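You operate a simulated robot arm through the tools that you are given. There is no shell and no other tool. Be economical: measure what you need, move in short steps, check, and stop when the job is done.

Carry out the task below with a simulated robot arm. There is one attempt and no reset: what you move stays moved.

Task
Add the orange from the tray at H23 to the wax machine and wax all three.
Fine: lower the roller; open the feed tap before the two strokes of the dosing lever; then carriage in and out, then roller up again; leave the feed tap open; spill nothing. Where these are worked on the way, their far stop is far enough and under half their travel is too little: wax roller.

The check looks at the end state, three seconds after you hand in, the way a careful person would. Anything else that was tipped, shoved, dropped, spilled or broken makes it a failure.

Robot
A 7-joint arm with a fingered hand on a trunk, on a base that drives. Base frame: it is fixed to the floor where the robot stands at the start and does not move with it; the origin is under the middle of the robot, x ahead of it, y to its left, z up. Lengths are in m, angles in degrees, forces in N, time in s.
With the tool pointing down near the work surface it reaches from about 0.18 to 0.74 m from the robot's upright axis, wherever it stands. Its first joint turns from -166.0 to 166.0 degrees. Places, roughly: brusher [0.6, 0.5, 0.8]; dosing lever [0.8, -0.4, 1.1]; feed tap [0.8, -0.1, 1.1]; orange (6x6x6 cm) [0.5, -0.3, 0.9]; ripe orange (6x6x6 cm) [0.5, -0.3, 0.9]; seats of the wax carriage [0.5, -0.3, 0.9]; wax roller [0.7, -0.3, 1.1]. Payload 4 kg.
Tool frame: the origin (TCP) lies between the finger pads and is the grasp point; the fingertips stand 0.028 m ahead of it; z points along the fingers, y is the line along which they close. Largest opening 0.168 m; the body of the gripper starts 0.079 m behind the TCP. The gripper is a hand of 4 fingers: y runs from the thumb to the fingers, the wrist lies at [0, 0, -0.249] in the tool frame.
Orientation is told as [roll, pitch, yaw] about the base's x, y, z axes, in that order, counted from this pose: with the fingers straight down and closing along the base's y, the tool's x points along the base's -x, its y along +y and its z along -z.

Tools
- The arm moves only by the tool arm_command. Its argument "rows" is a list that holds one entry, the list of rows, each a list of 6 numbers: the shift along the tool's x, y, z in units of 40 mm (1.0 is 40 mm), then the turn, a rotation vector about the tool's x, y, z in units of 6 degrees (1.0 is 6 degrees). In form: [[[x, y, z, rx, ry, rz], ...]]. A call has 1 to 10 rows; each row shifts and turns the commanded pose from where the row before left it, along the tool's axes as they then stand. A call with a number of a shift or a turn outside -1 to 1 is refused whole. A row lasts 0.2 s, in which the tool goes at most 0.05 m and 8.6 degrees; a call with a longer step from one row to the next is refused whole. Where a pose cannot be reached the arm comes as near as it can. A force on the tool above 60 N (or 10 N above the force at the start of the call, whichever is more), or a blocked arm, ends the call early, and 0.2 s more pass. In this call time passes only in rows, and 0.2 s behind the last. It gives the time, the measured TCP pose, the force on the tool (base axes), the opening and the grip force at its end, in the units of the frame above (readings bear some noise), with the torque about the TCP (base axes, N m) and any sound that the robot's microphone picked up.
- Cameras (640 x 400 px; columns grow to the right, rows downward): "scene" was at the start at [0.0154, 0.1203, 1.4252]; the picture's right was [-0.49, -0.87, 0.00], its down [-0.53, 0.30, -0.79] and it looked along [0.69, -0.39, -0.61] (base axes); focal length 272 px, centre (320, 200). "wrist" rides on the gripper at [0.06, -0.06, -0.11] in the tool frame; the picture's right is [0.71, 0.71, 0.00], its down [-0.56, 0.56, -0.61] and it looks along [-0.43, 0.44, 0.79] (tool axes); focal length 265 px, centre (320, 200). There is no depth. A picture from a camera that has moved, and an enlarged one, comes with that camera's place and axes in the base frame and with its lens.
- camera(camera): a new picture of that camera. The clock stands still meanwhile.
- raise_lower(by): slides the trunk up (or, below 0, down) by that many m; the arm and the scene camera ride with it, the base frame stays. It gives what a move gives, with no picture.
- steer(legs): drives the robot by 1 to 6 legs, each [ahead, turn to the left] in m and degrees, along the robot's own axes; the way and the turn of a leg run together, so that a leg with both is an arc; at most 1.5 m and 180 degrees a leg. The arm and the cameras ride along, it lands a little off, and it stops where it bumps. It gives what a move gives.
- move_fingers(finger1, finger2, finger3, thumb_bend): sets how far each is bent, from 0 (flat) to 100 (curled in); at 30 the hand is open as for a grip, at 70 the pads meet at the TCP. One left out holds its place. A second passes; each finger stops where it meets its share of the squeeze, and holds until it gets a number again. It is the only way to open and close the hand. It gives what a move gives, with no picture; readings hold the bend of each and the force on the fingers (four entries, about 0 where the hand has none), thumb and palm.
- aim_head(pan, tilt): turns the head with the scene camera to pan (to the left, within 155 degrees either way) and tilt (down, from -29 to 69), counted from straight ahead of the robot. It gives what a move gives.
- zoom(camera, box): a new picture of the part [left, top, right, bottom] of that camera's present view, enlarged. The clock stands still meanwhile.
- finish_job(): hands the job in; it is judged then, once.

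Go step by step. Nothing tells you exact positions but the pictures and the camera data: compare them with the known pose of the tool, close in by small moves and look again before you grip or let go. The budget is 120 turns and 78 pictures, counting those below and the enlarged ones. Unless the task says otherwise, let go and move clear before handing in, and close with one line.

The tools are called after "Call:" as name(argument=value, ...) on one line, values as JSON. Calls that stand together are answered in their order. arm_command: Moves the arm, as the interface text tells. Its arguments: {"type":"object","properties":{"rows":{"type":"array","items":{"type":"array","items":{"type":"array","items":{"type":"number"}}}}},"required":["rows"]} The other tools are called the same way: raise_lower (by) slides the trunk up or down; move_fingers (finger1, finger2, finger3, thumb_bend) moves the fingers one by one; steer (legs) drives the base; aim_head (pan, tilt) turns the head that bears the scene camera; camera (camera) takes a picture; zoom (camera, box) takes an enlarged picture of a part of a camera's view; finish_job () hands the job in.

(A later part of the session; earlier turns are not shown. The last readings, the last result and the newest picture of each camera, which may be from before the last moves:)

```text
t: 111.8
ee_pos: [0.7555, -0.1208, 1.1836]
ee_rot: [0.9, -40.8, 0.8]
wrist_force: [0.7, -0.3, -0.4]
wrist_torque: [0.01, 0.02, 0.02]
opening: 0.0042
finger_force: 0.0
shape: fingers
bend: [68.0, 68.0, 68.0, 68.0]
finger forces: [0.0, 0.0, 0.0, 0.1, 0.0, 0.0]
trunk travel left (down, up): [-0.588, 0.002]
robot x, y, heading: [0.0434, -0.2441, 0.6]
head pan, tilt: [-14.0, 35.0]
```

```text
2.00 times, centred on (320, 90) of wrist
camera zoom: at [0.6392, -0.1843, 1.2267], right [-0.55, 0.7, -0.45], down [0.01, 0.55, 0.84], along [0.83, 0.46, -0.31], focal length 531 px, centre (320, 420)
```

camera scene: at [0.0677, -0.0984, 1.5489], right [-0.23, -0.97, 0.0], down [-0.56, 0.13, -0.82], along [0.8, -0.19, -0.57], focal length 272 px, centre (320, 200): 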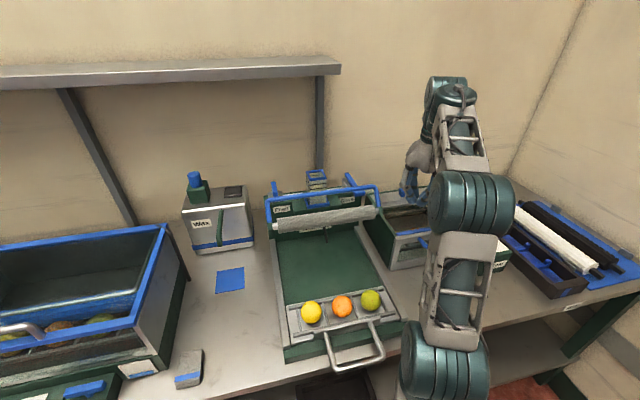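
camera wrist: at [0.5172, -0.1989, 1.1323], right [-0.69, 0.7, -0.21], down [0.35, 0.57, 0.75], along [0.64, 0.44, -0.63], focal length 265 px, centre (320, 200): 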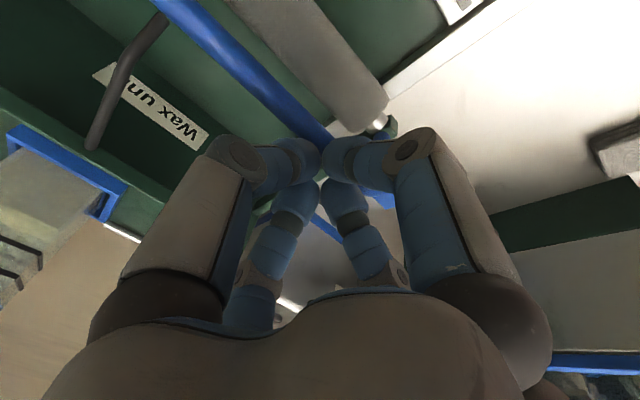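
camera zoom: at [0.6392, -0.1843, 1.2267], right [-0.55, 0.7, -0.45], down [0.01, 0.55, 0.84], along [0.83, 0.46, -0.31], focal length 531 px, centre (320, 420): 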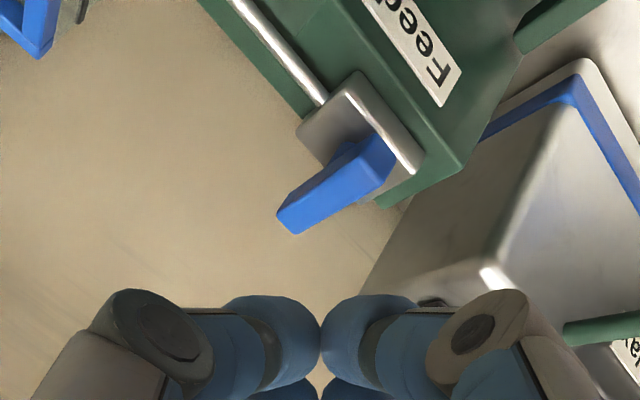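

Call:
zoom(camera="wrist", box=[290, 30, 380, 125])

```text
4.21 times, centred on (335, 78) of wrist
camera zoom: at [0.6392, -0.1843, 1.2267], right [-0.55, 0.7, -0.45], down [0.01, 0.55, 0.84], along [0.83, 0.46, -0.31], focal length 1118 px, centre (257, 716)
```

zoom: 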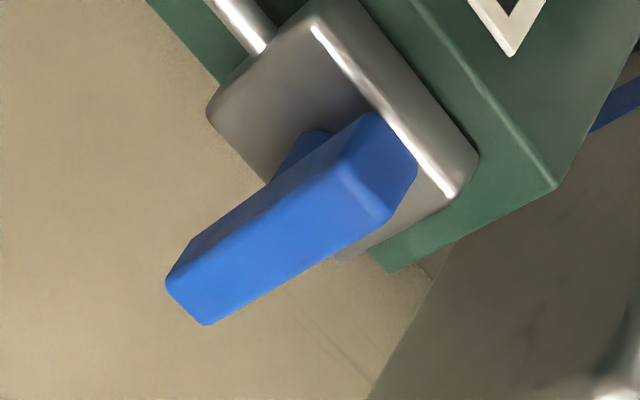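

Now it's clear: the tap handle lies horizontally on the valve top, pointing back (from (0.785,−0.128) to (0.865,−0.128), z≈1.077), crosswise to the pipe, pivoting about a vertical hub. I'll place the fist on its outer (+y) side near the tip.

Call:
arm_command(rows=[[[0, 0.8, 0, 0, 0, 0], [0, 0.75, 0, 0, 0, 0], [0, 0, 0.77, 0, 0, 0], [0, 0, 0.77, 0, 0, 0], [0, 0, 0.77, 0, 0, 0], [0, 0, 0.77, 0, 0, 0]]])

Call:
camera(camera="wrist")

```text
t: 113.2
ee_pos: [0.8343, -0.0564, 1.0923]
ee_rot: [1.0, -40.9, 0.8]
wrist_force: [0.4, 0.4, 0.2]
wrist_torque: [-0.03, -0.02, 0.01]
opening: 0.0039
finger_force: 0.0
shape: fingers
bend: [68.0, 68.0, 68.0, 68.0]
finger forces: [0.0, 0.0, 0.0, 0.0, 0.1, 0.1]
trunk travel left (down, up): [-0.588, 0.002]
robot x, y, heading: [0.0421, -0.2387, 0.6]
head pan, tilt: [-14.0, 35.0]
```

```text
18 pictures are left
camera wrist: at [0.7184, -0.1202, 1.1344], right [-0.55, 0.7, -0.45], down [0.01, 0.55, 0.84], along [0.83, 0.46, -0.31], focal length 265 px, centre (320, 200)
```

wrist: 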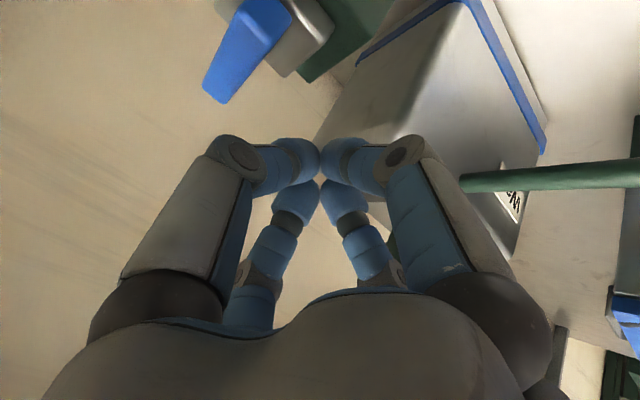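

Fist is beside the handle tip. Push toward −y in small steps and check for motion versus blocking.

Call:
arm_command(rows=[[[0, -0.5, 0, 0, 0, 0], [0, -0.3, 0, 0, 0, 0], [0, -0.3, 0, 0, 0, 0], [0, -0.3, 0, 0, 0, 0], [0, -0.3, 0, 0, 0, 0]]])

Call:
zoom(camera="wrist", box=[160, 0, 480, 200])

```text
t: 114.4
ee_pos: [0.8336, -0.1126, 1.0944]
ee_rot: [0.8, -41.2, 1.7]
wrist_force: [-0.7, 22.4, 9.7]
wrist_torque: [0.51, -0.09, 0.11]
opening: 0.002
finger_force: 14.7
shape: fingers
bend: [68.0, 68.0, 68.0, 70.0]
finger forces: [20.7, 0.1, 0.0, 0.0, 9.5, 0.0]
trunk travel left (down, up): [-0.588, 0.002]
robot x, y, heading: [0.0434, -0.2416, 0.9]
head pan, tilt: [-14.0, 35.0]
```

```text
2.00 times, centred on (320, 100) of wrist
camera zoom: at [0.719, -0.1779, 1.136], right [-0.56, 0.69, -0.46], down [-0.01, 0.55, 0.84], along [0.83, 0.47, -0.3], focal length 531 px, centre (320, 400)
```

zoom: 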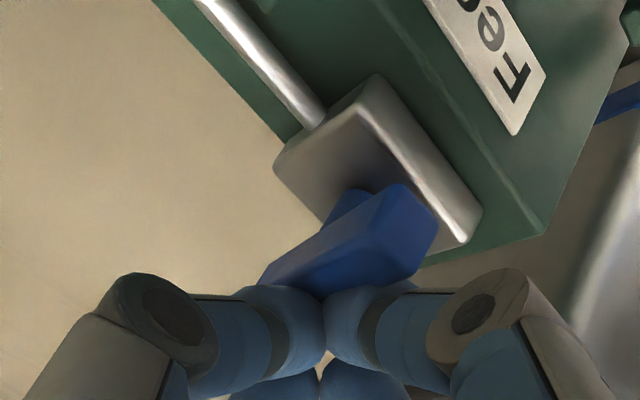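

It's blocked in that direction (handle unmoved at 22 N), so it must open the other way. I back off, lift, and come in on the −y side with the hand leaned away from the tower.

Call:
arm_command(rows=[[[0, 0.6, 0, 0, 0, 0], [0, 0, -0.85, 0, 0, 0], [0, 0, -0.85, 0, 0, 0], [0, 0, -0.8, 0, 0, 0], [0, -0.9, 0, 0, 0, 0], [0, -0.95, 0, 0, 0, 0]]])

Call:
arm_command(rows=[[[0, 0, 0, 1, 0, 0], [0, 0, 0, 1, 0, 0], [0, 0, 0, 1, 0, 0], [0, 0, 0, 1, 0, 0]]])

Call:
camera(camera="wrist")

```text
t: 115.8
ee_pos: [0.7734, -0.1769, 1.1667]
ee_rot: [0.8, -41.0, 0.8]
wrist_force: [0.7, -0.1, -1.5]
wrist_torque: [0.0, -0.01, 0.0]
opening: 0.0037
finger_force: 0.1
shape: fingers
bend: [68.0, 68.0, 68.0, 68.0]
finger forces: [0.0, 0.0, 0.1, 0.0, 0.0, 0.0]
trunk travel left (down, up): [-0.588, 0.002]
robot x, y, heading: [0.0433, -0.2377, 0.7]
head pan, tilt: [-14.0, 35.0]
```

```text
t: 116.8
ee_pos: [0.7732, -0.1751, 1.1666]
ee_rot: [-23.2, -40.9, 0.8]
wrist_force: [0.0, -0.2, 0.4]
wrist_torque: [-0.03, 0.0, 0.05]
opening: 0.004
finger_force: 0.1
shape: fingers
bend: [68.0, 68.0, 68.0, 68.0]
finger forces: [0.1, 0.0, 0.0, 0.1, 0.0, 0.1]
trunk travel left (down, up): [-0.588, 0.002]
robot x, y, heading: [0.0453, -0.2375, 0.8]
head pan, tilt: [-14.0, 35.0]
```

```text
16 pictures are left
camera wrist: at [0.6448, -0.1894, 1.2213], right [-0.36, 0.64, -0.67], down [0.19, 0.76, 0.63], along [0.91, 0.1, -0.39], focal length 265 px, centre (320, 200)
```

wrist: 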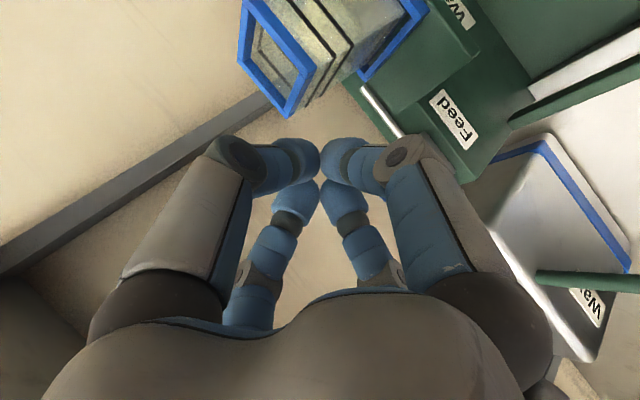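

Tower's near corner is at about (0.78,−0.222,1.143); I descend between it and the handle.

Call:
arm_command(rows=[[[0.05, 0.42, 0.65, 0, 0, 0], [0.05, 0.42, 0.65, 0, 0, 0], [0.06, 0.41, 0.64, 0, 0, 0]]])

Call:
arm_command(rows=[[[0, 0.3, 0.13, 0, 0, 0], [0, 0.3, 0.13, 0, 0, 0], [0, 0.3, 0.13, 0, 0, 0], [0, 0.3, 0.13, 0, 0, 0]]])

Call:
camera(camera="wrist")

```text
t: 117.6
ee_pos: [0.8263, -0.1594, 1.0932]
ee_rot: [-23.2, -40.8, 0.8]
wrist_force: [0.0, 0.7, -0.7]
wrist_torque: [0.0, 0.01, 0.02]
opening: 0.004
finger_force: 0.1
shape: fingers
bend: [68.0, 68.0, 68.0, 68.0]
finger forces: [0.1, 0.0, 0.0, 0.0, 0.0, 0.0]
trunk travel left (down, up): [-0.588, 0.002]
robot x, y, heading: [0.0449, -0.2345, 0.9]
head pan, tilt: [-14.0, 35.0]
```

```text
t: 118.5
ee_pos: [0.8461, -0.1485, 1.0806]
ee_rot: [-23.4, -42.1, -1.4]
wrist_force: [-11.1, -13.5, 21.4]
wrist_torque: [0.15, 0.43, 0.64]
opening: 0.0087
finger_force: 16.5
shape: fingers
bend: [65.0, 75.0, 67.0, 67.0]
finger forces: [17.0, 15.6, 0.0, 0.1, 0.0, 0.0]
trunk travel left (down, up): [-0.588, 0.002]
robot x, y, heading: [0.0412, -0.2391, 0.1]
head pan, tilt: [-14.0, 35.0]
stopped in row 4: the force on the tool passed its limit at 67 N (the readings are from after the stop); the commanded pose is now the measured one
```

```text
15 pictures are left
camera wrist: at [0.7164, -0.1577, 1.1316], right [-0.32, 0.66, -0.68], down [0.2, 0.75, 0.63], along [0.93, 0.06, -0.37], focal length 265 px, centre (320, 200)
```

wrist: 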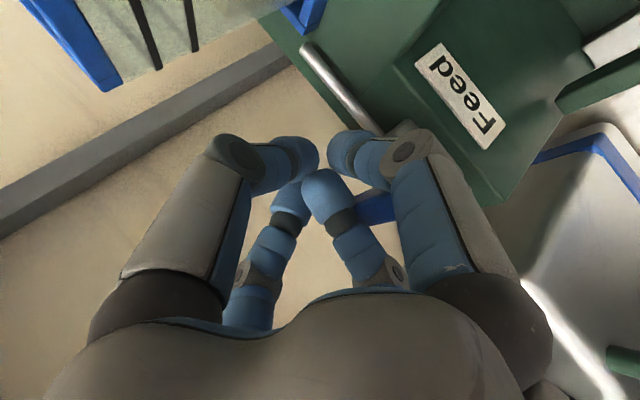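

I drifted down onto the valve/box while pushing; I raise 1.5 cm and push purely along +y.

Call:
arm_command(rows=[[[0, -0.2, -0.44, 0, 0, 0], [0, 0.28, -0.125, 0, 0, 0], [0, 0.28, -0.125, 0, 0, 0], [0, 0.28, -0.125, 0, 0, 0]]])

Call:
camera(camera="wrist")

```text
t: 119.5
ee_pos: [0.835, -0.1449, 1.0883]
ee_rot: [-24.2, -41.2, -4.0]
wrist_force: [-5.8, -20.8, 0.8]
wrist_torque: [-0.43, -0.01, 0.6]
opening: 0.0105
finger_force: 12.2
shape: fingers
bend: [64.0, 71.0, 67.0, 68.0]
finger forces: [19.3, 5.1, 0.0, 0.0, 0.0, 0.0]
trunk travel left (down, up): [-0.588, 0.002]
robot x, y, heading: [0.0412, -0.2406, -0.8]
head pan, tilt: [-14.0, 35.0]
stopped in row 4: the force on the tool passed its limit at 64 N (the readings are from after the stop); the commanded pose is now the measured one
```

```text
14 pictures are left
camera wrist: at [0.7068, -0.1472, 1.1417], right [-0.3, 0.67, -0.68], down [0.25, 0.75, 0.62], along [0.92, 0.01, -0.39], focal length 265 px, centre (320, 200)
```

wrist: 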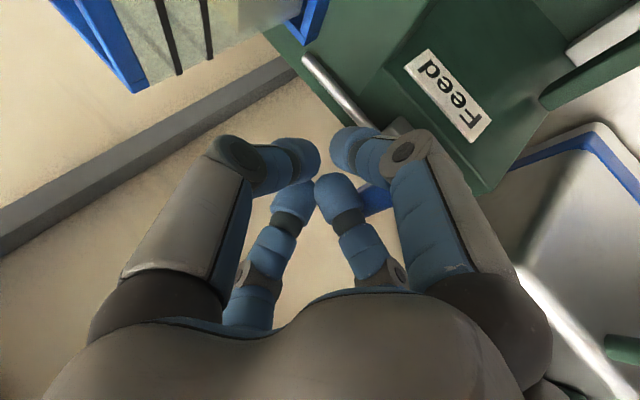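

Blocked again at 64 N. I retract along the fingers and look at what state the handle is in.

Call:
arm_command(rows=[[[0, -0.5, 0.1, 0, 0, 0], [0, 0, -0.8, 0, 0, 0], [0, 0, -0.8, 0, 0, 0], [0, 0.5, -0.8, -1, 0, 0], [0, 0.5, 0, -1, 0, 0], [0, 0.5, 0, -1, 0, 0], [0, 0.5, 0, -1, 0, 0]]])

Call:
zoom(camera="wrist", box=[160, 0, 480, 200])

```text
t: 121.1
ee_pos: [0.7953, -0.0387, 1.141]
ee_rot: [0.2, -41.3, -3.1]
wrist_force: [0.3, 0.2, -0.4]
wrist_torque: [0.01, -0.02, -0.02]
opening: 0.0041
finger_force: 0.1
shape: fingers
bend: [68.0, 68.0, 68.0, 68.0]
finger forces: [0.0, 0.0, 0.0, 0.0, 0.0, 0.1]
trunk travel left (down, up): [-0.588, 0.002]
robot x, y, heading: [0.038, -0.2442, -0.3]
head pan, tilt: [-14.0, 35.0]
```

```text
2.00 times, centred on (320, 100) of wrist
camera zoom: at [0.6731, -0.0928, 1.1839], right [-0.49, 0.74, -0.47], down [0.04, 0.56, 0.83], along [0.87, 0.39, -0.31], focal length 531 px, centre (320, 400)
```

zoom: 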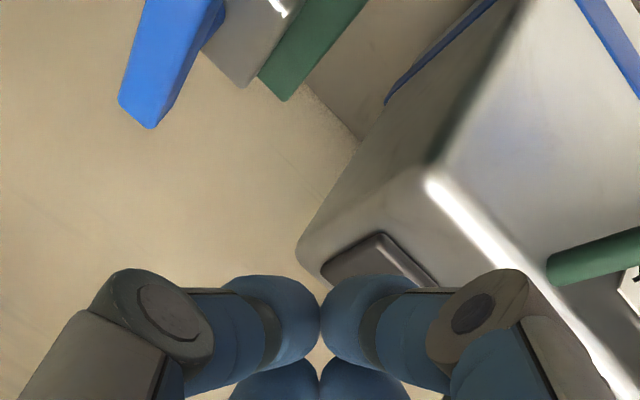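

The handle still points straight back, but my contact point was too close to its hub. I try again from the outer side with contact right near the handle's tip (x≈0.86).

Call:
arm_command(rows=[[[-0.16, -0.25, 0.6, 0, 0, 0], [-0.16, -0.25, 0.6, 0, 0, 0], [-0.16, -0.25, 0.57, 0, 0, 0]]])

Call:
arm_command(rows=[[[0, -0.4, 0, 0, 0, 0], [0, -0.3, 0, 0, 0, 0], [0, -0.3, 0, 0, 0, 0], [0, -0.3, 0, 0, 0, 0], [0, -0.3, 0, 0, 0, 0], [0, -0.3, 0, 0, 0, 0]]])

```text
t: 121.9
ee_pos: [0.8537, -0.0725, 1.1003]
ee_rot: [0.0, -41.2, -3.2]
wrist_force: [0.1, -0.2, -0.2]
wrist_torque: [-0.02, 0.0, 0.02]
opening: 0.0042
finger_force: 0.1
shape: fingers
bend: [68.0, 68.0, 68.0, 68.0]
finger forces: [0.0, 0.1, 0.0, 0.0, 0.0, 0.0]
trunk travel left (down, up): [-0.588, 0.002]
robot x, y, heading: [0.0414, -0.2385, -0.4]
head pan, tilt: [-14.0, 35.0]
```

```text
t: 123.3
ee_pos: [0.8483, -0.1128, 1.1006]
ee_rot: [-0.4, -41.3, -0.1]
wrist_force: [7.6, 51.4, -3.7]
wrist_torque: [1.65, -0.25, 0.41]
opening: 0.0033
finger_force: 26.2
shape: fingers
bend: [69.0, 68.0, 68.0, 68.0]
finger forces: [51.4, 0.0, 0.1, 0.0, 0.0, 0.0]
trunk travel left (down, up): [-0.588, 0.002]
robot x, y, heading: [0.0445, -0.2409, 0.5]
head pan, tilt: [-14.0, 35.0]
```

Firm stop at 51 N in −y, so +y is the opening way; I'll go round to the −y side again but contact near the tip.

Call:
arm_command(rows=[[[0, 0.6, 0, 0, 0, 0], [0, 0, -0.85, 0, 0, 0], [0, 0, -0.85, 0, 0, 0], [0, 0, -0.85, 0, 0, 0], [0, -1, 0, 0, 0, 0], [0, -1.0, 0, 0, 0, 0], [0, 0, 0, 1, 0, 0], [0, 0, 0, 1, 0, 0], [0, 0, 0, 1, 0, 0], [0, 0, 0, 1, 0, 0]]])

```text
t: 125.5
ee_pos: [0.7791, -0.1987, 1.1764]
ee_rot: [-24.1, -41.3, -3.1]
wrist_force: [0.1, 0.3, 0.5]
wrist_torque: [0.02, -0.01, -0.01]
opening: 0.0041
finger_force: 0.0
shape: fingers
bend: [68.0, 68.0, 68.0, 68.0]
finger forces: [0.0, 0.0, 0.0, 0.0, 0.0, 0.0]
trunk travel left (down, up): [-0.588, 0.002]
robot x, y, heading: [0.0426, -0.2422, -0.5]
head pan, tilt: [-14.0, 35.0]
```

Call:
arm_command(rows=[[[0, 0.62, -0.27, 0, 0, 0], [-0.08, 0.39, 0.81, 0, 0, 0], [-0.08, 0.39, 0.81, 0, 0, 0], [-0.08, 0.4, 0.8, 0, 0, 0]]])

Call:
arm_command(rows=[[[0, 0.28, -0.12, 0, 0, 0], [0, 0.28, -0.12, 0, 0, 0], [0, 0.28, -0.12, 0, 0, 0], [0, 0.28, -0.12, 0, 0, 0], [0, 0.28, -0.12, 0, 0, 0]]])

```text
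t: 126.5
ee_pos: [0.8599, -0.1749, 1.1013]
ee_rot: [-24.0, -41.3, -3.1]
wrist_force: [0.4, -0.7, -0.5]
wrist_torque: [-0.01, -0.01, 0.0]
opening: 0.0039
finger_force: 0.1
shape: fingers
bend: [68.0, 68.0, 68.0, 68.0]
finger forces: [0.0, 0.1, 0.1, 0.0, 0.1, 0.0]
trunk travel left (down, up): [-0.588, 0.002]
robot x, y, heading: [0.045, -0.2427, -0.8]
head pan, tilt: [-14.0, 35.0]
```

```text
t: 127.7
ee_pos: [0.8529, -0.1283, 1.1012]
ee_rot: [-24.1, -41.3, -3.2]
wrist_force: [0.3, 0.2, -0.7]
wrist_torque: [0.01, -0.01, 0.0]
opening: 0.0039
finger_force: 0.1
shape: fingers
bend: [68.0, 68.0, 68.0, 68.0]
finger forces: [0.0, 0.0, 0.0, 0.1, 0.0, 0.1]
out of reach, approached as far as the arm can: row 3, 5
trunk travel left (down, up): [-0.588, 0.002]
robot x, y, heading: [0.0419, -0.2382, -0.3]
head pan, tilt: [-14.0, 35.0]
```

No resistance so far; continue the sweep in +y and then look.

Call:
arm_command(rows=[[[0, 0.28, -0.12, 0, 0, 0], [0, 0.28, -0.12, 0, 0, 0], [0, 0.28, -0.12, 0, 0, 0]]])

Call:
camera(camera="wrist")

```text
t: 128.5
ee_pos: [0.8455, -0.1105, 1.1001]
ee_rot: [-24.0, -41.3, -3.2]
wrist_force: [0.0, 0.3, 0.4]
wrist_torque: [-0.02, -0.03, 0.01]
opening: 0.0037
finger_force: 0.4
shape: fingers
bend: [68.0, 68.0, 68.0, 68.0]
finger forces: [0.7, 0.0, 0.0, 0.1, 0.0, 0.1]
out of reach, approached as far as the arm can: row 1, 2, 3
trunk travel left (down, up): [-0.588, 0.002]
robot x, y, heading: [0.0416, -0.2379, -0.4]
head pan, tilt: [-14.0, 35.0]
```

```text
12 pictures are left
camera wrist: at [0.716, -0.1137, 1.1538], right [-0.3, 0.66, -0.68], down [0.24, 0.75, 0.62], along [0.92, 0.02, -0.39], focal length 265 px, centre (320, 200)
```

wrist: 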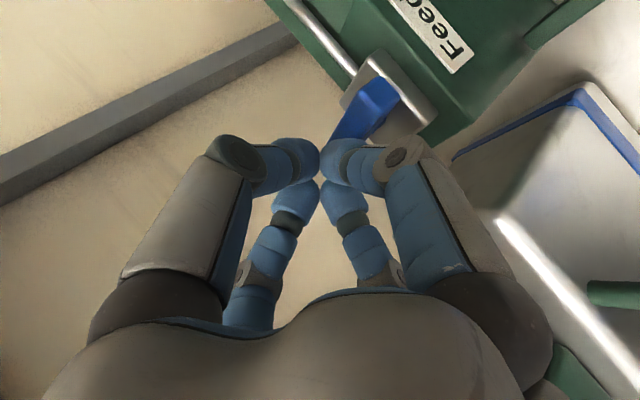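

The finger is at the handle, but the arm is at its reach limit in this rolled pose. I roll the hand back, which regains reach and continues the +y sweep.

Call:
arm_command(rows=[[[0, 0, 0, -1, 0, 0], [0, 0, 0, -1, 0, 0], [0, 0, 0, -1, 0, 0], [0, 0, 0, -1, 0, 0]]])

Call:
camera(camera="wrist")

```text
t: 129.5
ee_pos: [0.8432, -0.1107, 1.1002]
ee_rot: [0.3, -41.3, -3.3]
wrist_force: [1.0, -0.2, 1.2]
wrist_torque: [-0.01, 0.01, 0.0]
opening: 0.0037
finger_force: 0.3
shape: fingers
bend: [68.0, 68.0, 68.0, 68.0]
finger forces: [1.1, 0.0, 0.0, 0.0, 0.1, 0.1]
trunk travel left (down, up): [-0.588, 0.002]
robot x, y, heading: [0.0415, -0.2427, -0.3]
head pan, tilt: [-14.0, 35.0]
```

```text
11 pictures are left
camera wrist: at [0.7231, -0.1653, 1.1425], right [-0.49, 0.74, -0.47], down [0.04, 0.55, 0.83], along [0.87, 0.39, -0.3], focal length 265 px, centre (320, 200)
```

wrist: 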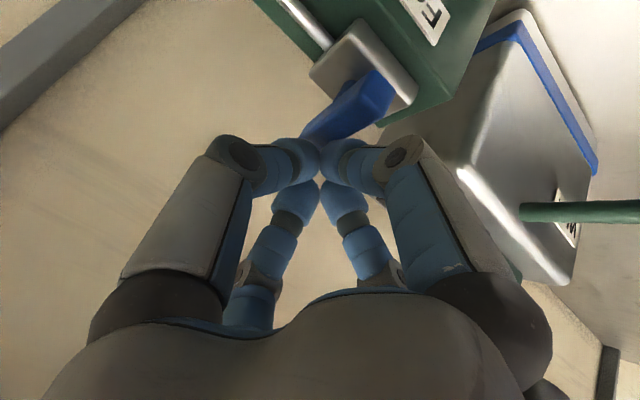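

My fist slipped over the handle's top. I go round once more, slightly lower and with contact at x≈0.855.

Call:
arm_command(rows=[[[0, 0.5, 0, 0, 0, 0], [0, 0, -0.85, 0, 0, 0], [0, 0, -0.85, 0, 0, 0], [0, 0, -0.85, 0, 0, 0], [0, -1, 0, 0, 0, 0], [0, -1.0, 0, 0, 0, 0], [0, 0, 0, 1, 0, 0], [0, 0, 0, 1, 0, 0], [0, 0, 0, 1, 0, 0], [0, 0, 0, 1, 0, 0]]])

```text
t: 131.7
ee_pos: [0.7751, -0.1661, 1.1776]
ee_rot: [-24.2, -41.2, -3.1]
wrist_force: [0.2, 0.4, -0.1]
wrist_torque: [-0.01, -0.02, 0.03]
opening: 0.0037
finger_force: 0.1
shape: fingers
bend: [68.0, 68.0, 68.0, 68.0]
finger forces: [0.0, 0.0, 0.0, 0.1, 0.0, 0.1]
trunk travel left (down, up): [-0.588, 0.002]
robot x, y, heading: [0.0441, -0.2363, -0.5]
head pan, tilt: [-14.0, 35.0]
```

Call:
arm_command(rows=[[[-0.01, 0.31, 0.665, 0, 0, 0], [-0.01, 0.31, 0.665, 0, 0, 0], [-0.01, 0.31, 0.665, 0, 0, 0], [-0.01, 0.31, 0.665, 0, 0, 0]]])

Call:
arm_command(rows=[[[0.01, 0.27, -0.13, 0, 0, 0], [0.01, 0.27, -0.13, 0, 0, 0], [0.01, 0.27, -0.13, 0, 0, 0]]])

```text
t: 132.7
ee_pos: [0.8536, -0.1687, 1.0896]
ee_rot: [-23.9, -41.3, -3.1]
wrist_force: [-0.4, 0.0, -0.1]
wrist_torque: [-0.01, 0.02, 0.0]
opening: 0.0037
finger_force: 0.0
shape: fingers
bend: [68.0, 68.0, 68.0, 68.0]
finger forces: [0.0, 0.0, 0.1, 0.1, 0.0, 0.0]
trunk travel left (down, up): [-0.588, 0.002]
robot x, y, heading: [0.0462, -0.2392, -0.5]
head pan, tilt: [-14.0, 35.0]
```

```text
t: 133.5
ee_pos: [0.8537, -0.1415, 1.093]
ee_rot: [-23.9, -41.8, -3.7]
wrist_force: [1.8, -12.5, 12.2]
wrist_torque: [-0.28, 0.19, 0.11]
opening: 0.0018
finger_force: 10.5
shape: fingers
bend: [70.0, 69.0, 68.0, 68.0]
finger forces: [13.3, 8.0, 0.0, 0.0, 0.0, 0.0]
trunk travel left (down, up): [-0.588, 0.002]
robot x, y, heading: [0.0421, -0.2369, -0.4]
head pan, tilt: [-14.0, 35.0]
```

Real contact with the handle now (12 N). Keep pushing +y while holding height.

Call:
arm_command(rows=[[[0.06, 0.3, -0.08, 0, 0, 0], [0.06, 0.3, -0.08, 0, 0, 0], [0.06, 0.3, -0.08, 0, 0, 0]]])

Call:
zoom(camera="wrist", box=[240, 30, 480, 230])

```text
t: 134.3
ee_pos: [0.8466, -0.1031, 1.085]
ee_rot: [-24.0, -41.8, -3.5]
wrist_force: [-3.5, -8.9, 29.2]
wrist_torque: [0.0, 0.12, -0.01]
opening: 0.002
finger_force: 17.2
shape: fingers
bend: [74.0, 68.0, 67.0, 67.0]
finger forces: [18.7, 16.2, 0.0, 0.1, 0.1, 0.1]
out of reach, approached as far as the arm can: row 3
trunk travel left (down, up): [-0.588, 0.002]
robot x, y, heading: [0.0428, -0.2412, -0.6]
head pan, tilt: [-14.0, 35.0]
```

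```text
2.00 times, centred on (360, 130) of wrist
camera zoom: at [0.718, -0.1066, 1.1381], right [-0.3, 0.67, -0.69], down [0.24, 0.75, 0.62], along [0.93, 0.02, -0.38], focal length 531 px, centre (240, 340)
```

zoom: 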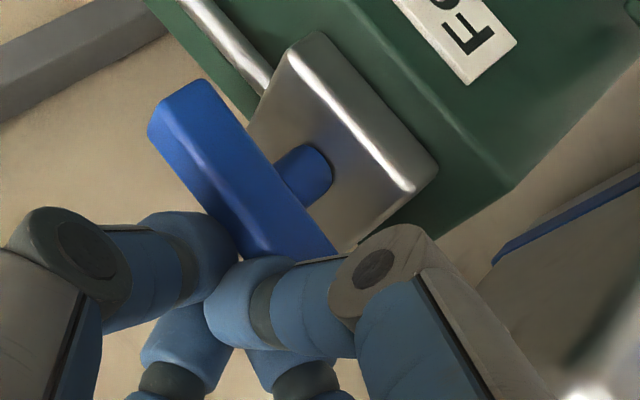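

The tap handle is now swung 90° in line with the pipe: open. I lift clear, unroll, and move over toward the dosing lever to look.

Call:
arm_command(rows=[[[-0.4, -0.2, -0.45, 0, 0, 0], [-0.5, -0.25, -0.55, 0, 0, 0], [-0.5, -0.25, -0.55, 0, 0, 0], [0, 0, -0.6, -1, 0, 0], [0, 0, -0.6, -1, 0, 0], [0, 0, -0.6, -1, 0, 0], [0, 0, -0.6, -1, 0, 0]]])

Call:
arm_command(rows=[[[0, -0.8, 0, 0, 0, 0], [0, -1, 0, 0, 0, 0], [0, -1, 0, 0, 0, 0], [0, -1, 0, 0, 0, 0], [0, -1, 0, 0, 0, 0], [0, -1, 0, 0, 0, 0]]])

```text
t: 135.9
ee_pos: [0.7611, -0.0733, 1.1981]
ee_rot: [0.2, -41.3, -3.3]
wrist_force: [-0.6, 0.0, 1.1]
wrist_torque: [-0.02, 0.01, 0.03]
opening: 0.0039
finger_force: 0.0
shape: fingers
bend: [68.0, 68.0, 68.0, 68.0]
finger forces: [0.1, 0.0, 0.0, 0.1, 0.1, 0.0]
out of reach, approached as far as the arm can: row 1, 2, 3
trunk travel left (down, up): [-0.588, 0.002]
robot x, y, heading: [0.0438, -0.239, -0.3]
head pan, tilt: [-14.0, 35.0]
```

```text
t: 137.3
ee_pos: [0.7482, -0.3069, 1.1979]
ee_rot: [-0.1, -41.3, -3.2]
wrist_force: [0.5, 0.4, -0.2]
wrist_torque: [-0.02, 0.01, 0.01]
opening: 0.0041
finger_force: 0.0
shape: fingers
bend: [68.0, 68.0, 68.0, 68.0]
finger forces: [0.0, 0.1, 0.0, 0.1, 0.0, 0.0]
trunk travel left (down, up): [-0.588, 0.002]
robot x, y, heading: [0.0431, -0.2366, -0.3]
head pan, tilt: [-14.0, 35.0]
```

Call:
arm_command(rows=[[[0.7, -0.8, -0.6, 0, 0, 0], [0.3, -0.9, -0.2, 0, 0, 0]]])

Call:
camera(camera="wrist")

```text
t: 137.9
ee_pos: [0.6903, -0.3695, 1.1953]
ee_rot: [0.0, -41.3, -3.3]
wrist_force: [-1.4, -0.1, 0.1]
wrist_torque: [0.03, -0.02, 0.03]
opening: 0.0041
finger_force: 0.0
shape: fingers
bend: [68.0, 68.0, 68.0, 68.0]
finger forces: [0.0, 0.0, 0.1, 0.0, 0.0, 0.0]
trunk travel left (down, up): [-0.588, 0.002]
robot x, y, heading: [0.0408, -0.2379, -0.3]
head pan, tilt: [-14.0, 35.0]
```

```text
9 pictures are left
camera wrist: at [0.5708, -0.4235, 1.2378], right [-0.49, 0.74, -0.47], down [0.04, 0.56, 0.83], along [0.87, 0.39, -0.3], focal length 265 px, centre (320, 200)
```

wrist: 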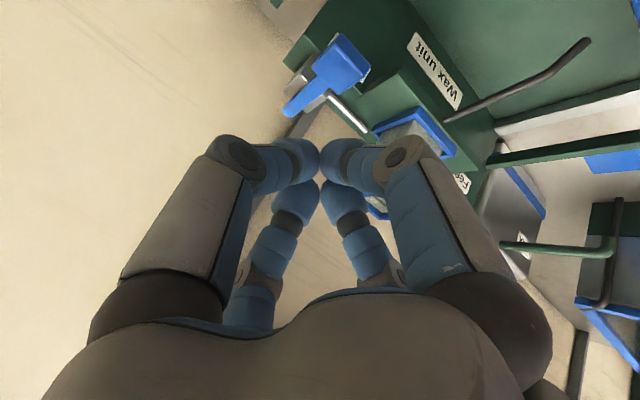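

The dosing lever: a blue paddle in front at about (0.73, −0.385, 1.09) with its arm going back over the block. I move above the paddle and press down, watching force and sound.

Call:
arm_command(rows=[[[0.35, -0.25, 0.75, 0, 0, 0], [0.35, -0.25, 0.75, 0, 0, 0]]])

Call:
arm_command(rows=[[[0.2, 0, 0.23, 0, 0, 0], [0.2, 0, 0.23, 0, 0, 0], [0.2, 0, 0.23, 0, 0, 0], [0.2, 0, 0.23, 0, 0, 0]]])

```text
t: 138.5
ee_pos: [0.7097, -0.3892, 1.1303]
ee_rot: [0.0, -41.3, -3.3]
wrist_force: [-0.6, -0.4, -0.3]
wrist_torque: [0.04, 0.01, -0.01]
opening: 0.0037
finger_force: 0.0
shape: fingers
bend: [68.0, 68.0, 68.0, 68.0]
finger forces: [0.0, 0.1, 0.0, 0.0, 0.0, 0.0]
trunk travel left (down, up): [-0.588, 0.002]
robot x, y, heading: [0.0425, -0.2394, -0.3]
head pan, tilt: [-14.0, 35.0]
```

```text
t: 139.5
ee_pos: [0.7098, -0.3892, 1.0827]
ee_rot: [0.0, -41.3, -3.2]
wrist_force: [-1.4, -0.5, 0.9]
wrist_torque: [-0.01, -0.01, 0.0]
opening: 0.004
finger_force: 0.8
shape: fingers
bend: [68.0, 68.0, 68.0, 68.0]
finger forces: [0.0, 1.2, 0.1, 0.1, 0.0, 0.0]
trunk travel left (down, up): [-0.588, 0.002]
robot x, y, heading: [0.0415, -0.2434, -0.3]
head pan, tilt: [-14.0, 35.0]
```

Call:
zoom(camera="wrist", box=[200, 0, 480, 180])

```text
2.22 times, centred on (340, 90) of wrist
camera zoom: at [0.5892, -0.4437, 1.125], right [-0.49, 0.74, -0.47], down [0.04, 0.56, 0.83], along [0.87, 0.39, -0.31], focal length 590 px, centre (276, 444)
```

zoom: 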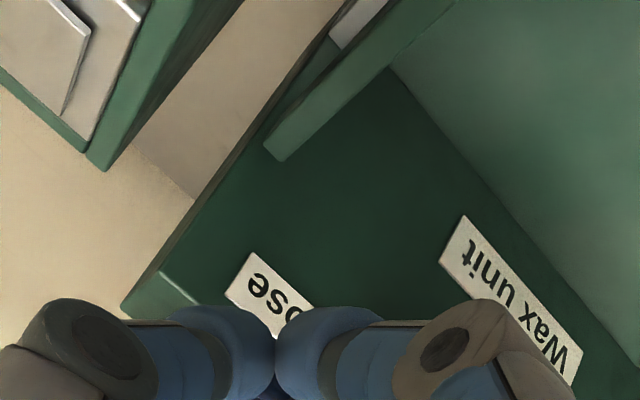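

Call:
arm_command(rows=[[[0.2, 0, 0.23, 0, 0, 0], [0.2, 0, 0.23, 0, 0, 0], [0.2, 0, 0.23, 0, 0, 0]]])

```text
t: 140.3
ee_pos: [0.7085, -0.3884, 1.0525]
ee_rot: [0.0, -42.0, -3.0]
wrist_force: [-8.6, 0.8, 24.6]
wrist_torque: [0.11, -0.79, 0.09]
opening: 0.004
finger_force: 13.0
shape: fingers
bend: [68.0, 68.0, 65.0, 68.0]
finger forces: [0.0, 0.0, 26.4, 0.1, 0.0, 0.0]
trunk travel left (down, up): [-0.588, 0.002]
robot x, y, heading: [0.0408, -0.2384, -0.6]
head pan, tilt: [-14.0, 35.0]
```

Firm contact at the bottom. I rise back to the viewing pose and see what the lever did.

Call:
arm_command(rows=[[[-0.6, 0, -0.7, 0, 0, 0], [-0.6, 0, -0.7, 0, 0, 0], [-0.6, 0.25, -0.8, 0, 0, 0], [-0.5, 0.25, -0.9, 0, 0, 0], [0, 0, -0.5, 0, 0, 0]]])

Call:
zoom(camera="wrist", box=[240, 0, 440, 130])

```text
t: 141.5
ee_pos: [0.6837, -0.3687, 1.2151]
ee_rot: [0.0, -41.3, -3.2]
wrist_force: [0.3, 0.7, 0.1]
wrist_torque: [0.02, -0.02, -0.01]
opening: 0.0038
finger_force: 0.1
shape: fingers
bend: [68.0, 68.0, 68.0, 68.0]
finger forces: [0.0, 0.0, 0.1, 0.0, 0.0, 0.0]
trunk travel left (down, up): [-0.588, 0.002]
robot x, y, heading: [0.04, -0.2397, -0.4]
head pan, tilt: [-14.0, 35.0]
```

```text
3.08 times, centred on (340, 65) of wrist
camera zoom: at [0.5635, -0.4225, 1.257], right [-0.49, 0.74, -0.47], down [0.04, 0.56, 0.83], along [0.87, 0.39, -0.31], focal length 817 px, centre (258, 615)
```

zoom: 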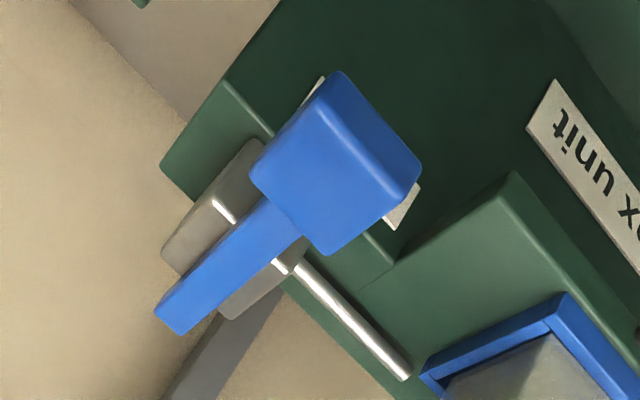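

The lever is up again (it springs back), and my fist passed right through the paddle's place before the stop, so one stroke was made. I repeat it, reading forces in between.

Call:
arm_command(rows=[[[0.3, -0.17, 0.67, 0, 0, 0], [0.3, -0.17, 0.67, 0, 0, 0], [0.3, -0.17, 0.67, 0, 0, 0]]])

Call:
arm_command(rows=[[[0.2, 0, 0.23, 0, 0, 0], [0.2, 0, 0.23, 0, 0, 0]]])

Call:
arm_command(rows=[[[0.2, 0, 0.23, 0, 0, 0]]])

Call:
arm_command(rows=[[[0.2, 0, 0.23, 0, 0, 0]]])

Call:
arm_command(rows=[[[0.2, 0, 0.23, 0, 0, 0], [0.2, 0, 0.23, 0, 0, 0], [0.2, 0, 0.23, 0, 0, 0]]])

Call:
camera(camera="wrist")

```text
t: 142.3
ee_pos: [0.7117, -0.3908, 1.1289]
ee_rot: [0.0, -41.3, -3.2]
wrist_force: [-0.4, 1.5, -0.1]
wrist_torque: [0.01, 0.0, 0.0]
opening: 0.004
finger_force: 0.0
shape: fingers
bend: [68.0, 68.0, 68.0, 68.0]
finger forces: [0.0, 0.0, 0.0, 0.1, 0.0, 0.0]
trunk travel left (down, up): [-0.588, 0.002]
robot x, y, heading: [0.0415, -0.2412, -0.3]
head pan, tilt: [-14.0, 35.0]
```

```text
t: 142.9
ee_pos: [0.7113, -0.3902, 1.1058]
ee_rot: [0.0, -41.3, -3.3]
wrist_force: [-0.9, -0.7, 0.3]
wrist_torque: [0.01, 0.0, 0.02]
opening: 0.0042
finger_force: 0.1
shape: fingers
bend: [68.0, 68.0, 68.0, 68.0]
finger forces: [0.0, 0.0, 0.0, 0.0, 0.1, 0.0]
trunk travel left (down, up): [-0.588, 0.002]
robot x, y, heading: [0.043, -0.2409, -0.3]
head pan, tilt: [-14.0, 35.0]
```

```text
t: 143.3
ee_pos: [0.711, -0.3896, 1.0943]
ee_rot: [0.0, -41.2, -3.1]
wrist_force: [0.9, 0.3, 0.0]
wrist_torque: [-0.03, 0.01, -0.01]
opening: 0.0043
finger_force: 0.4
shape: fingers
bend: [68.0, 68.0, 68.0, 68.0]
finger forces: [0.0, 0.5, 0.0, 0.1, 0.1, 0.0]
trunk travel left (down, up): [-0.588, 0.002]
robot x, y, heading: [0.0438, -0.2409, -0.3]
head pan, tilt: [-14.0, 35.0]
```

```text
t: 143.7
ee_pos: [0.711, -0.3903, 1.083]
ee_rot: [-0.1, -41.4, -3.2]
wrist_force: [0.3, -0.1, 1.6]
wrist_torque: [0.02, -0.01, 0.02]
opening: 0.0041
finger_force: 1.1
shape: fingers
bend: [68.0, 68.0, 68.0, 68.0]
finger forces: [0.1, 1.3, 0.0, 0.1, 0.0, 0.0]
trunk travel left (down, up): [-0.588, 0.002]
robot x, y, heading: [0.0433, -0.2412, -0.4]
head pan, tilt: [-14.0, 35.0]
```

```text
t: 144.5
ee_pos: [0.7108, -0.3901, 1.0504]
ee_rot: [-0.3, -42.1, -3.1]
wrist_force: [-9.3, 2.1, 26.7]
wrist_torque: [0.09, -0.83, 0.07]
opening: 0.0042
finger_force: 14.7
shape: fingers
bend: [68.0, 68.0, 65.0, 68.0]
finger forces: [0.0, 0.1, 29.3, 0.0, 0.0, 0.0]
trunk travel left (down, up): [-0.588, 0.002]
robot x, y, heading: [0.0431, -0.2422, -0.4]
head pan, tilt: [-14.0, 35.0]
```

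```text
6 pictures are left
camera wrist: at [0.5884, -0.4442, 1.0922], right [-0.48, 0.73, -0.48], down [0.03, 0.56, 0.83], along [0.87, 0.39, -0.29], focal length 265 px, centre (320, 200)
```

wrist: 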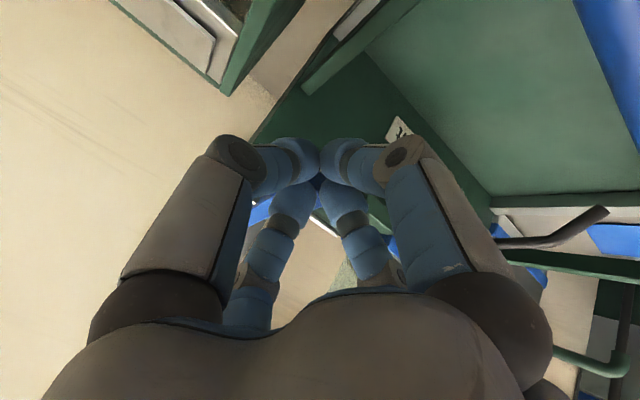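

Lever returned force like a spring and bottomed again: two strokes done. I rise off it, retract and straighten the hand for the carriage.

Call:
arm_command(rows=[[[-0.6, 0, -0.7, 0, 0, 0], [-0.6, 0, -0.7, 0, 0, 0], [-0.6, 0, -0.7, 0, 0, 0], [-0.5, 0, -0.6, 0, 0, 0], [0.75, 0.2, -0.65, 0, 0, 0], [0.75, 0.5, -0.65, 0, 0, 0], [0.75, 0.5, -0.65, 0, 0, 0], [0.75, 0.5, -0.65, 0, 0, 0], [0.75, 0.5, -0.65, 0, 0, 0], [0.75, 0.5, -0.65, 0, 0, 0]]])

Call:
arm_command(rows=[[[0, 0, 0, 0, 1, 0], [0, 0, 0, 0, 1, 0], [0, 0, 0, 0, 1, 0], [0, 0, 0, 0, 1, 0], [0, 0, 0, 0, 1, 0], [0, 0, 0, 0, 1, 0], [0, 0, 0, 0, 0.9, 0]]])

```text
t: 146.7
ee_pos: [0.475, -0.2701, 1.1858]
ee_rot: [0.0, -41.3, -3.1]
wrist_force: [-0.2, 1.1, -0.2]
wrist_torque: [-0.02, 0.01, -0.02]
opening: 0.0042
finger_force: 0.0
shape: fingers
bend: [68.0, 68.0, 68.0, 68.0]
finger forces: [0.1, 0.0, 0.0, 0.0, 0.1, 0.0]
trunk travel left (down, up): [-0.588, 0.002]
robot x, y, heading: [0.0456, -0.2399, -0.2]
head pan, tilt: [-14.0, 35.0]
```

```text
t: 148.3
ee_pos: [0.4766, -0.2683, 1.1851]
ee_rot: [0.1, 0.2, -3.2]
wrist_force: [-0.3, 0.2, -0.5]
wrist_torque: [0.01, 0.01, -0.04]
opening: 0.0038
finger_force: 0.0
shape: fingers
bend: [68.0, 68.0, 68.0, 68.0]
finger forces: [0.0, 0.0, 0.0, 0.1, 0.0, 0.0]
trunk travel left (down, up): [-0.588, 0.002]
robot x, y, heading: [0.0446, -0.2386, -0.6]
head pan, tilt: [-14.0, 35.0]
```

Back the robot up 0.1 m for elbow room, lower the trunk, and bring the fist in front of the carriage handle (bar at about x=0.331, z=0.89).

Call:
steer(legs=[[-0.1, 0]])

Call:
arm_command(rows=[[[0.8, 0.2, 0, 0, 0, 0], [0.8, 0.2, 0, 0, 0, 0], [0.8, 0.1, 0, 0, 0, 0]]])

Call:
raise_lower(by=-0.16)

Call:
zoom(camera="wrist", box=[0, 0, 640, 400])

```text
t: 149.5
ee_pos: [0.3754, -0.2672, 1.1861]
ee_rot: [0.0, 0.0, -3.1]
wrist_force: [0.4, 0.0, 1.6]
wrist_torque: [0.0, 0.0, -0.02]
opening: 0.0041
finger_force: 0.0
shape: fingers
bend: [68.0, 68.0, 68.0, 68.0]
finger forces: [0.0, 0.0, 0.0, 0.0, 0.0, 0.0]
trunk travel left (down, up): [-0.588, 0.002]
robot x, y, heading: [-0.0591, -0.2406, -0.6]
head pan, tilt: [-14.0, 35.0]
```

```text
t: 150.3
ee_pos: [0.2815, -0.2427, 1.1851]
ee_rot: [-0.1, 0.2, -3.1]
wrist_force: [0.3, 1.4, 0.5]
wrist_torque: [-0.03, 0.01, -0.01]
opening: 0.0042
finger_force: 0.1
shape: fingers
bend: [68.0, 68.0, 68.0, 68.0]
finger forces: [0.1, 0.0, 0.0, 0.0, 0.0, 0.0]
trunk travel left (down, up): [-0.588, 0.002]
robot x, y, heading: [-0.0586, -0.2386, -0.6]
head pan, tilt: [-14.0, 35.0]
```

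```text
t: 152.1
ee_pos: [0.2812, -0.2417, 1.0255]
ee_rot: [0.0, 0.1, -3.1]
wrist_force: [0.2, 0.4, -0.4]
wrist_torque: [0.01, 0.02, 0.02]
opening: 0.0041
finger_force: 0.1
shape: fingers
bend: [68.0, 68.0, 68.0, 68.0]
finger forces: [0.0, 0.0, 0.0, 0.0, 0.1, 0.1]
trunk travel left (down, up): [-0.428, 0.162]
robot x, y, heading: [-0.0567, -0.238, -0.6]
head pan, tilt: [-14.0, 35.0]
```

```text
1.00 times, centred on (320, 200) of wrist (not enlarged: the box is as wide or as high as the picture)
camera zoom: at [0.2181, -0.2995, 1.1348], right [-0.67, 0.74, 0.0], down [0.59, 0.53, 0.61], along [0.46, 0.41, -0.79], focal length 265 px, centre (320, 200)
```

zoom: 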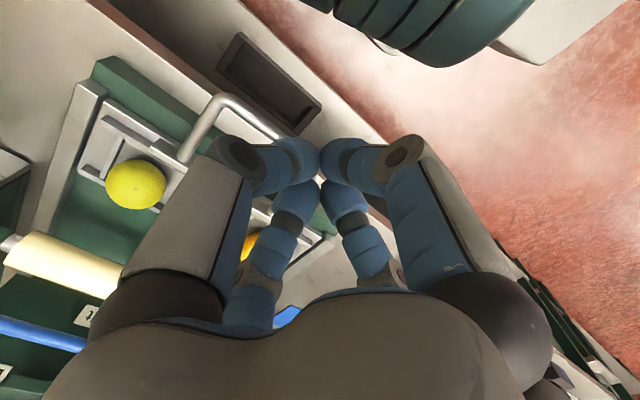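

The roller is coated with wax now, so dosing worked. The handle bar is at x≈0.335; I lower the fist to 0.895 and push the carriage in.

Call:
arm_command(rows=[[[0, 0, 0.8, 0, 0, 0], [0, 0, 0.8, 0, 0, 0], [0, 0, 0.8, 0, 0, 0], [0, 0, 0.8, 0, 0, 0]]])

Call:
arm_command(rows=[[[-0.5, 0, 0, 0, 0, 0], [-0.4, 0, 0, 0, 0, 0], [-0.4, 0, 0, 0, 0, 0], [-0.4, 0, 0, 0, 0, 0], [-0.4, 0, 0, 0, 0, 0], [-0.4, 0, 0, 0, 0, 0]]])

```text
t: 153.1
ee_pos: [0.2801, -0.2413, 0.8966]
ee_rot: [0.0, 0.0, -3.0]
wrist_force: [0.2, 0.0, -1.0]
wrist_torque: [0.02, 0.0, 0.0]
opening: 0.0041
finger_force: 0.1
shape: fingers
bend: [68.0, 68.0, 68.0, 68.0]
finger forces: [0.0, 0.1, 0.0, 0.0, 0.1, 0.0]
trunk travel left (down, up): [-0.428, 0.162]
robot x, y, heading: [-0.0594, -0.2414, -0.4]
head pan, tilt: [-14.0, 35.0]
```

```text
t: 154.5
ee_pos: [0.3824, -0.2477, 0.8969]
ee_rot: [0.1, 0.1, -3.2]
wrist_force: [-0.4, -0.5, -0.6]
wrist_torque: [0.0, 0.0, 0.01]
opening: 0.0042
finger_force: 0.0
shape: fingers
bend: [68.0, 68.0, 68.0, 68.0]
finger forces: [0.0, 0.1, 0.1, 0.0, 0.1, 0.0]
trunk travel left (down, up): [-0.428, 0.162]
robot x, y, heading: [-0.0588, -0.2402, -0.2]
head pan, tilt: [-14.0, 35.0]
```

Call:
camera(camera="wrist")

```text
4 pictures are left
camera wrist: at [0.3183, -0.3047, 1.0062], right [-0.67, 0.74, 0.0], down [0.59, 0.53, 0.61], along [0.46, 0.41, -0.79], focal length 265 px, centre (320, 200)
```

wrist: 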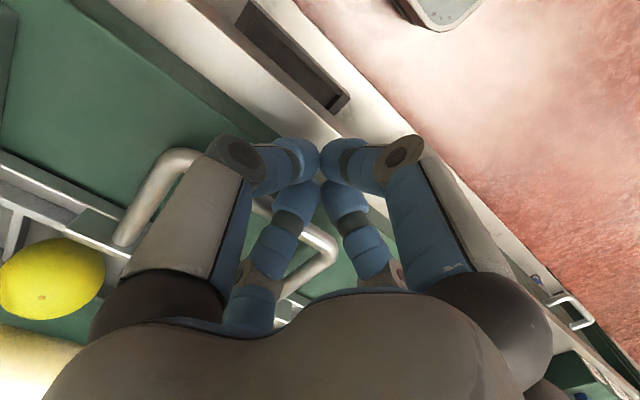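

The carriage slides in freely with the bar ahead of the fist (now x≈0.417). I tilt the hand forward so it stays clear of the roller, and keep pushing.

Call:
arm_command(rows=[[[0.1, 0, 0, 0, 0, 0], [0, 0, 0, 0, -1, 0], [0, 0, 0, 0, -1, 0], [0, 0, 0, 0, -1, 0], [0, 0, 0, 0, -1, 0]]])

Call:
arm_command(rows=[[[-0.37, 0, 0.16, 0, 0, 0], [-0.37, 0, 0.16, 0, 0, 0], [-0.37, 0, 0.16, 0, 0, 0], [-0.37, 0, 0.16, 0, 0, 0]]])

Call:
arm_command(rows=[[[-0.27, 0, 0.12, 0, 0, 0], [-0.27, 0, 0.12, 0, 0, 0], [-0.27, 0, 0.12, 0, 0, 0]]])

```text
t: 155.7
ee_pos: [0.379, -0.2489, 0.8966]
ee_rot: [0.0, -22.5, -3.2]
wrist_force: [-0.3, 0.0, -0.3]
wrist_torque: [-0.02, -0.03, -0.01]
opening: 0.0044
finger_force: 0.0
shape: fingers
bend: [68.0, 68.0, 68.0, 68.0]
finger forces: [0.0, 0.0, 0.0, 0.0, 0.0, 0.0]
trunk travel left (down, up): [-0.428, 0.162]
robot x, y, heading: [-0.0586, -0.24, -0.5]
head pan, tilt: [-14.0, 35.0]
```

```text
t: 156.7
ee_pos: [0.4422, -0.2506, 0.8967]
ee_rot: [0.0, -23.8, -3.1]
wrist_force: [0.5, -0.5, -0.5]
wrist_torque: [-0.02, -0.03, -0.01]
opening: 0.0039
finger_force: 0.0
shape: fingers
bend: [68.0, 68.0, 68.0, 68.0]
finger forces: [0.0, 0.0, 0.0, 0.0, 0.0, 0.0]
trunk travel left (down, up): [-0.428, 0.162]
robot x, y, heading: [-0.0569, -0.2371, -0.4]
head pan, tilt: [-14.0, 35.0]
```

```text
t: 157.5
ee_pos: [0.4779, -0.253, 0.897]
ee_rot: [0.0, -23.8, -3.0]
wrist_force: [0.6, -0.3, 0.2]
wrist_torque: [0.01, -0.02, -0.02]
opening: 0.0041
finger_force: 0.2
shape: fingers
bend: [68.0, 68.0, 68.0, 68.0]
finger forces: [0.1, 0.0, 0.0, 0.0, 0.0, 0.1]
trunk travel left (down, up): [-0.428, 0.162]
robot x, y, heading: [-0.059, -0.2413, -0.3]
head pan, tilt: [-14.0, 35.0]
```

Call:
arm_command(rows=[[[-0.27, 0, 0.12, 0, 0, 0], [-0.27, 0, 0.12, 0, 0, 0], [-0.27, 0, 0.12, 0, 0, 0]]])

Call:
arm_command(rows=[[[-0.27, 0, 0.12, 0, 0, 0], [-0.27, 0, 0.12, 0, 0, 0]]])

```text
t: 158.3
ee_pos: [0.5029, -0.2532, 0.8959]
ee_rot: [-0.2, -22.9, -2.8]
wrist_force: [-51.6, 4.2, 7.9]
wrist_torque: [0.1, 0.94, 0.81]
opening: 0.0048
finger_force: 31.5
shape: fingers
bend: [68.0, 67.0, 72.0, 67.0]
finger forces: [0.0, 46.8, 16.0, 0.0, 0.0, 0.0]
trunk travel left (down, up): [-0.428, 0.162]
robot x, y, heading: [-0.0645, -0.2398, -0.3]
head pan, tilt: [-14.0, 35.0]
```

```text
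t: 158.6
ee_pos: [0.5036, -0.2527, 0.8958]
ee_rot: [-0.3, -22.2, -2.5]
wrist_force: [-22.6, 1.5, 12.6]
wrist_torque: [0.17, 0.2, 0.2]
opening: 0.0052
finger_force: 10.6
shape: fingers
bend: [68.0, 67.0, 73.0, 67.0]
finger forces: [0.0, 20.5, 0.1, 0.0, 0.1, 0.1]
trunk travel left (down, up): [-0.428, 0.162]
robot x, y, heading: [-0.0593, -0.2364, -0.5]
head pan, tilt: [-14.0, 35.0]
stopped in row 1: the force on the tool passed its limit at 69 N (the readings are from after the stop); the commanded pose is now the measured one
```

Carriage is at its inner stop (69 N). Now I hop over the bar with more tilt to hook it from inside, staying below the roller.

Call:
arm_command(rows=[[[0.28, 0, -0.11, 0, 0, 0], [-0.2, 0, -0.54, 0, 0, 0], [-0.2, 0, -0.54, 0, 0, 0], [-0.2, 0, -0.54, 0, 0, 0], [0, 0, 0, 0, -1, 0], [0, 0, 0, 0, -1, 0], [0, 0, 0, 0, -1, 0], [0, 0, 0, 0, -0.3, 0]]])

```text
t: 160.4
ee_pos: [0.4929, -0.2518, 0.9616]
ee_rot: [-0.3, -42.2, -2.5]
wrist_force: [-0.1, -0.4, 0.2]
wrist_torque: [-0.01, 0.0, 0.03]
opening: 0.0044
finger_force: 0.0
shape: fingers
bend: [68.0, 68.0, 68.0, 68.0]
finger forces: [0.0, 0.1, 0.0, 0.0, 0.0, 0.0]
trunk travel left (down, up): [-0.428, 0.162]
robot x, y, heading: [-0.06, -0.2389, -0.8]
head pan, tilt: [-14.0, 35.0]
```

Call:
arm_command(rows=[[[-0.2, 0, 0.4, 0, 0, 0], [0, 0, 0.7, 0, 0, 0], [0, 0, 0.7, 0, 0, 0], [0, 0, 0.7, 0, 0, 0]]])

Call:
camera(camera="wrist")

```text
t: 161.4
ee_pos: [0.5654, -0.2563, 0.8985]
ee_rot: [-0.2, -42.8, -2.5]
wrist_force: [-11.6, 1.6, 32.8]
wrist_torque: [0.05, 1.3, -0.03]
opening: 0.0019
finger_force: 17.2
shape: fingers
bend: [70.0, 67.0, 67.0, 67.0]
finger forces: [31.9, 0.0, 2.5, 0.0, 0.1, 0.0]
trunk travel left (down, up): [-0.428, 0.162]
robot x, y, heading: [-0.0568, -0.2396, -0.5]
head pan, tilt: [-14.0, 35.0]
```

```text
3 pictures are left
camera wrist: at [0.4437, -0.3111, 0.9384], right [-0.49, 0.73, -0.48], down [0.02, 0.56, 0.83], along [0.87, 0.39, -0.28], focal length 265 px, centre (320, 200)
```

wrist: 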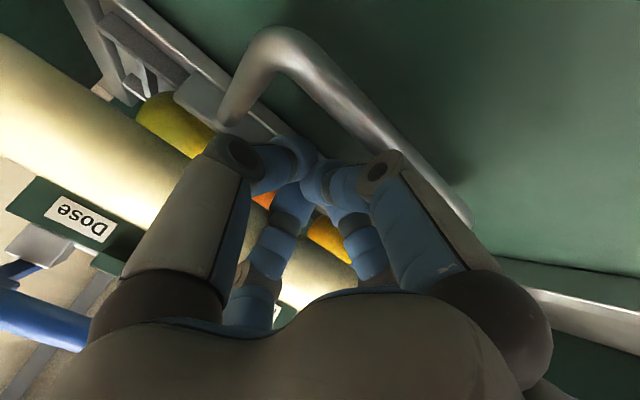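

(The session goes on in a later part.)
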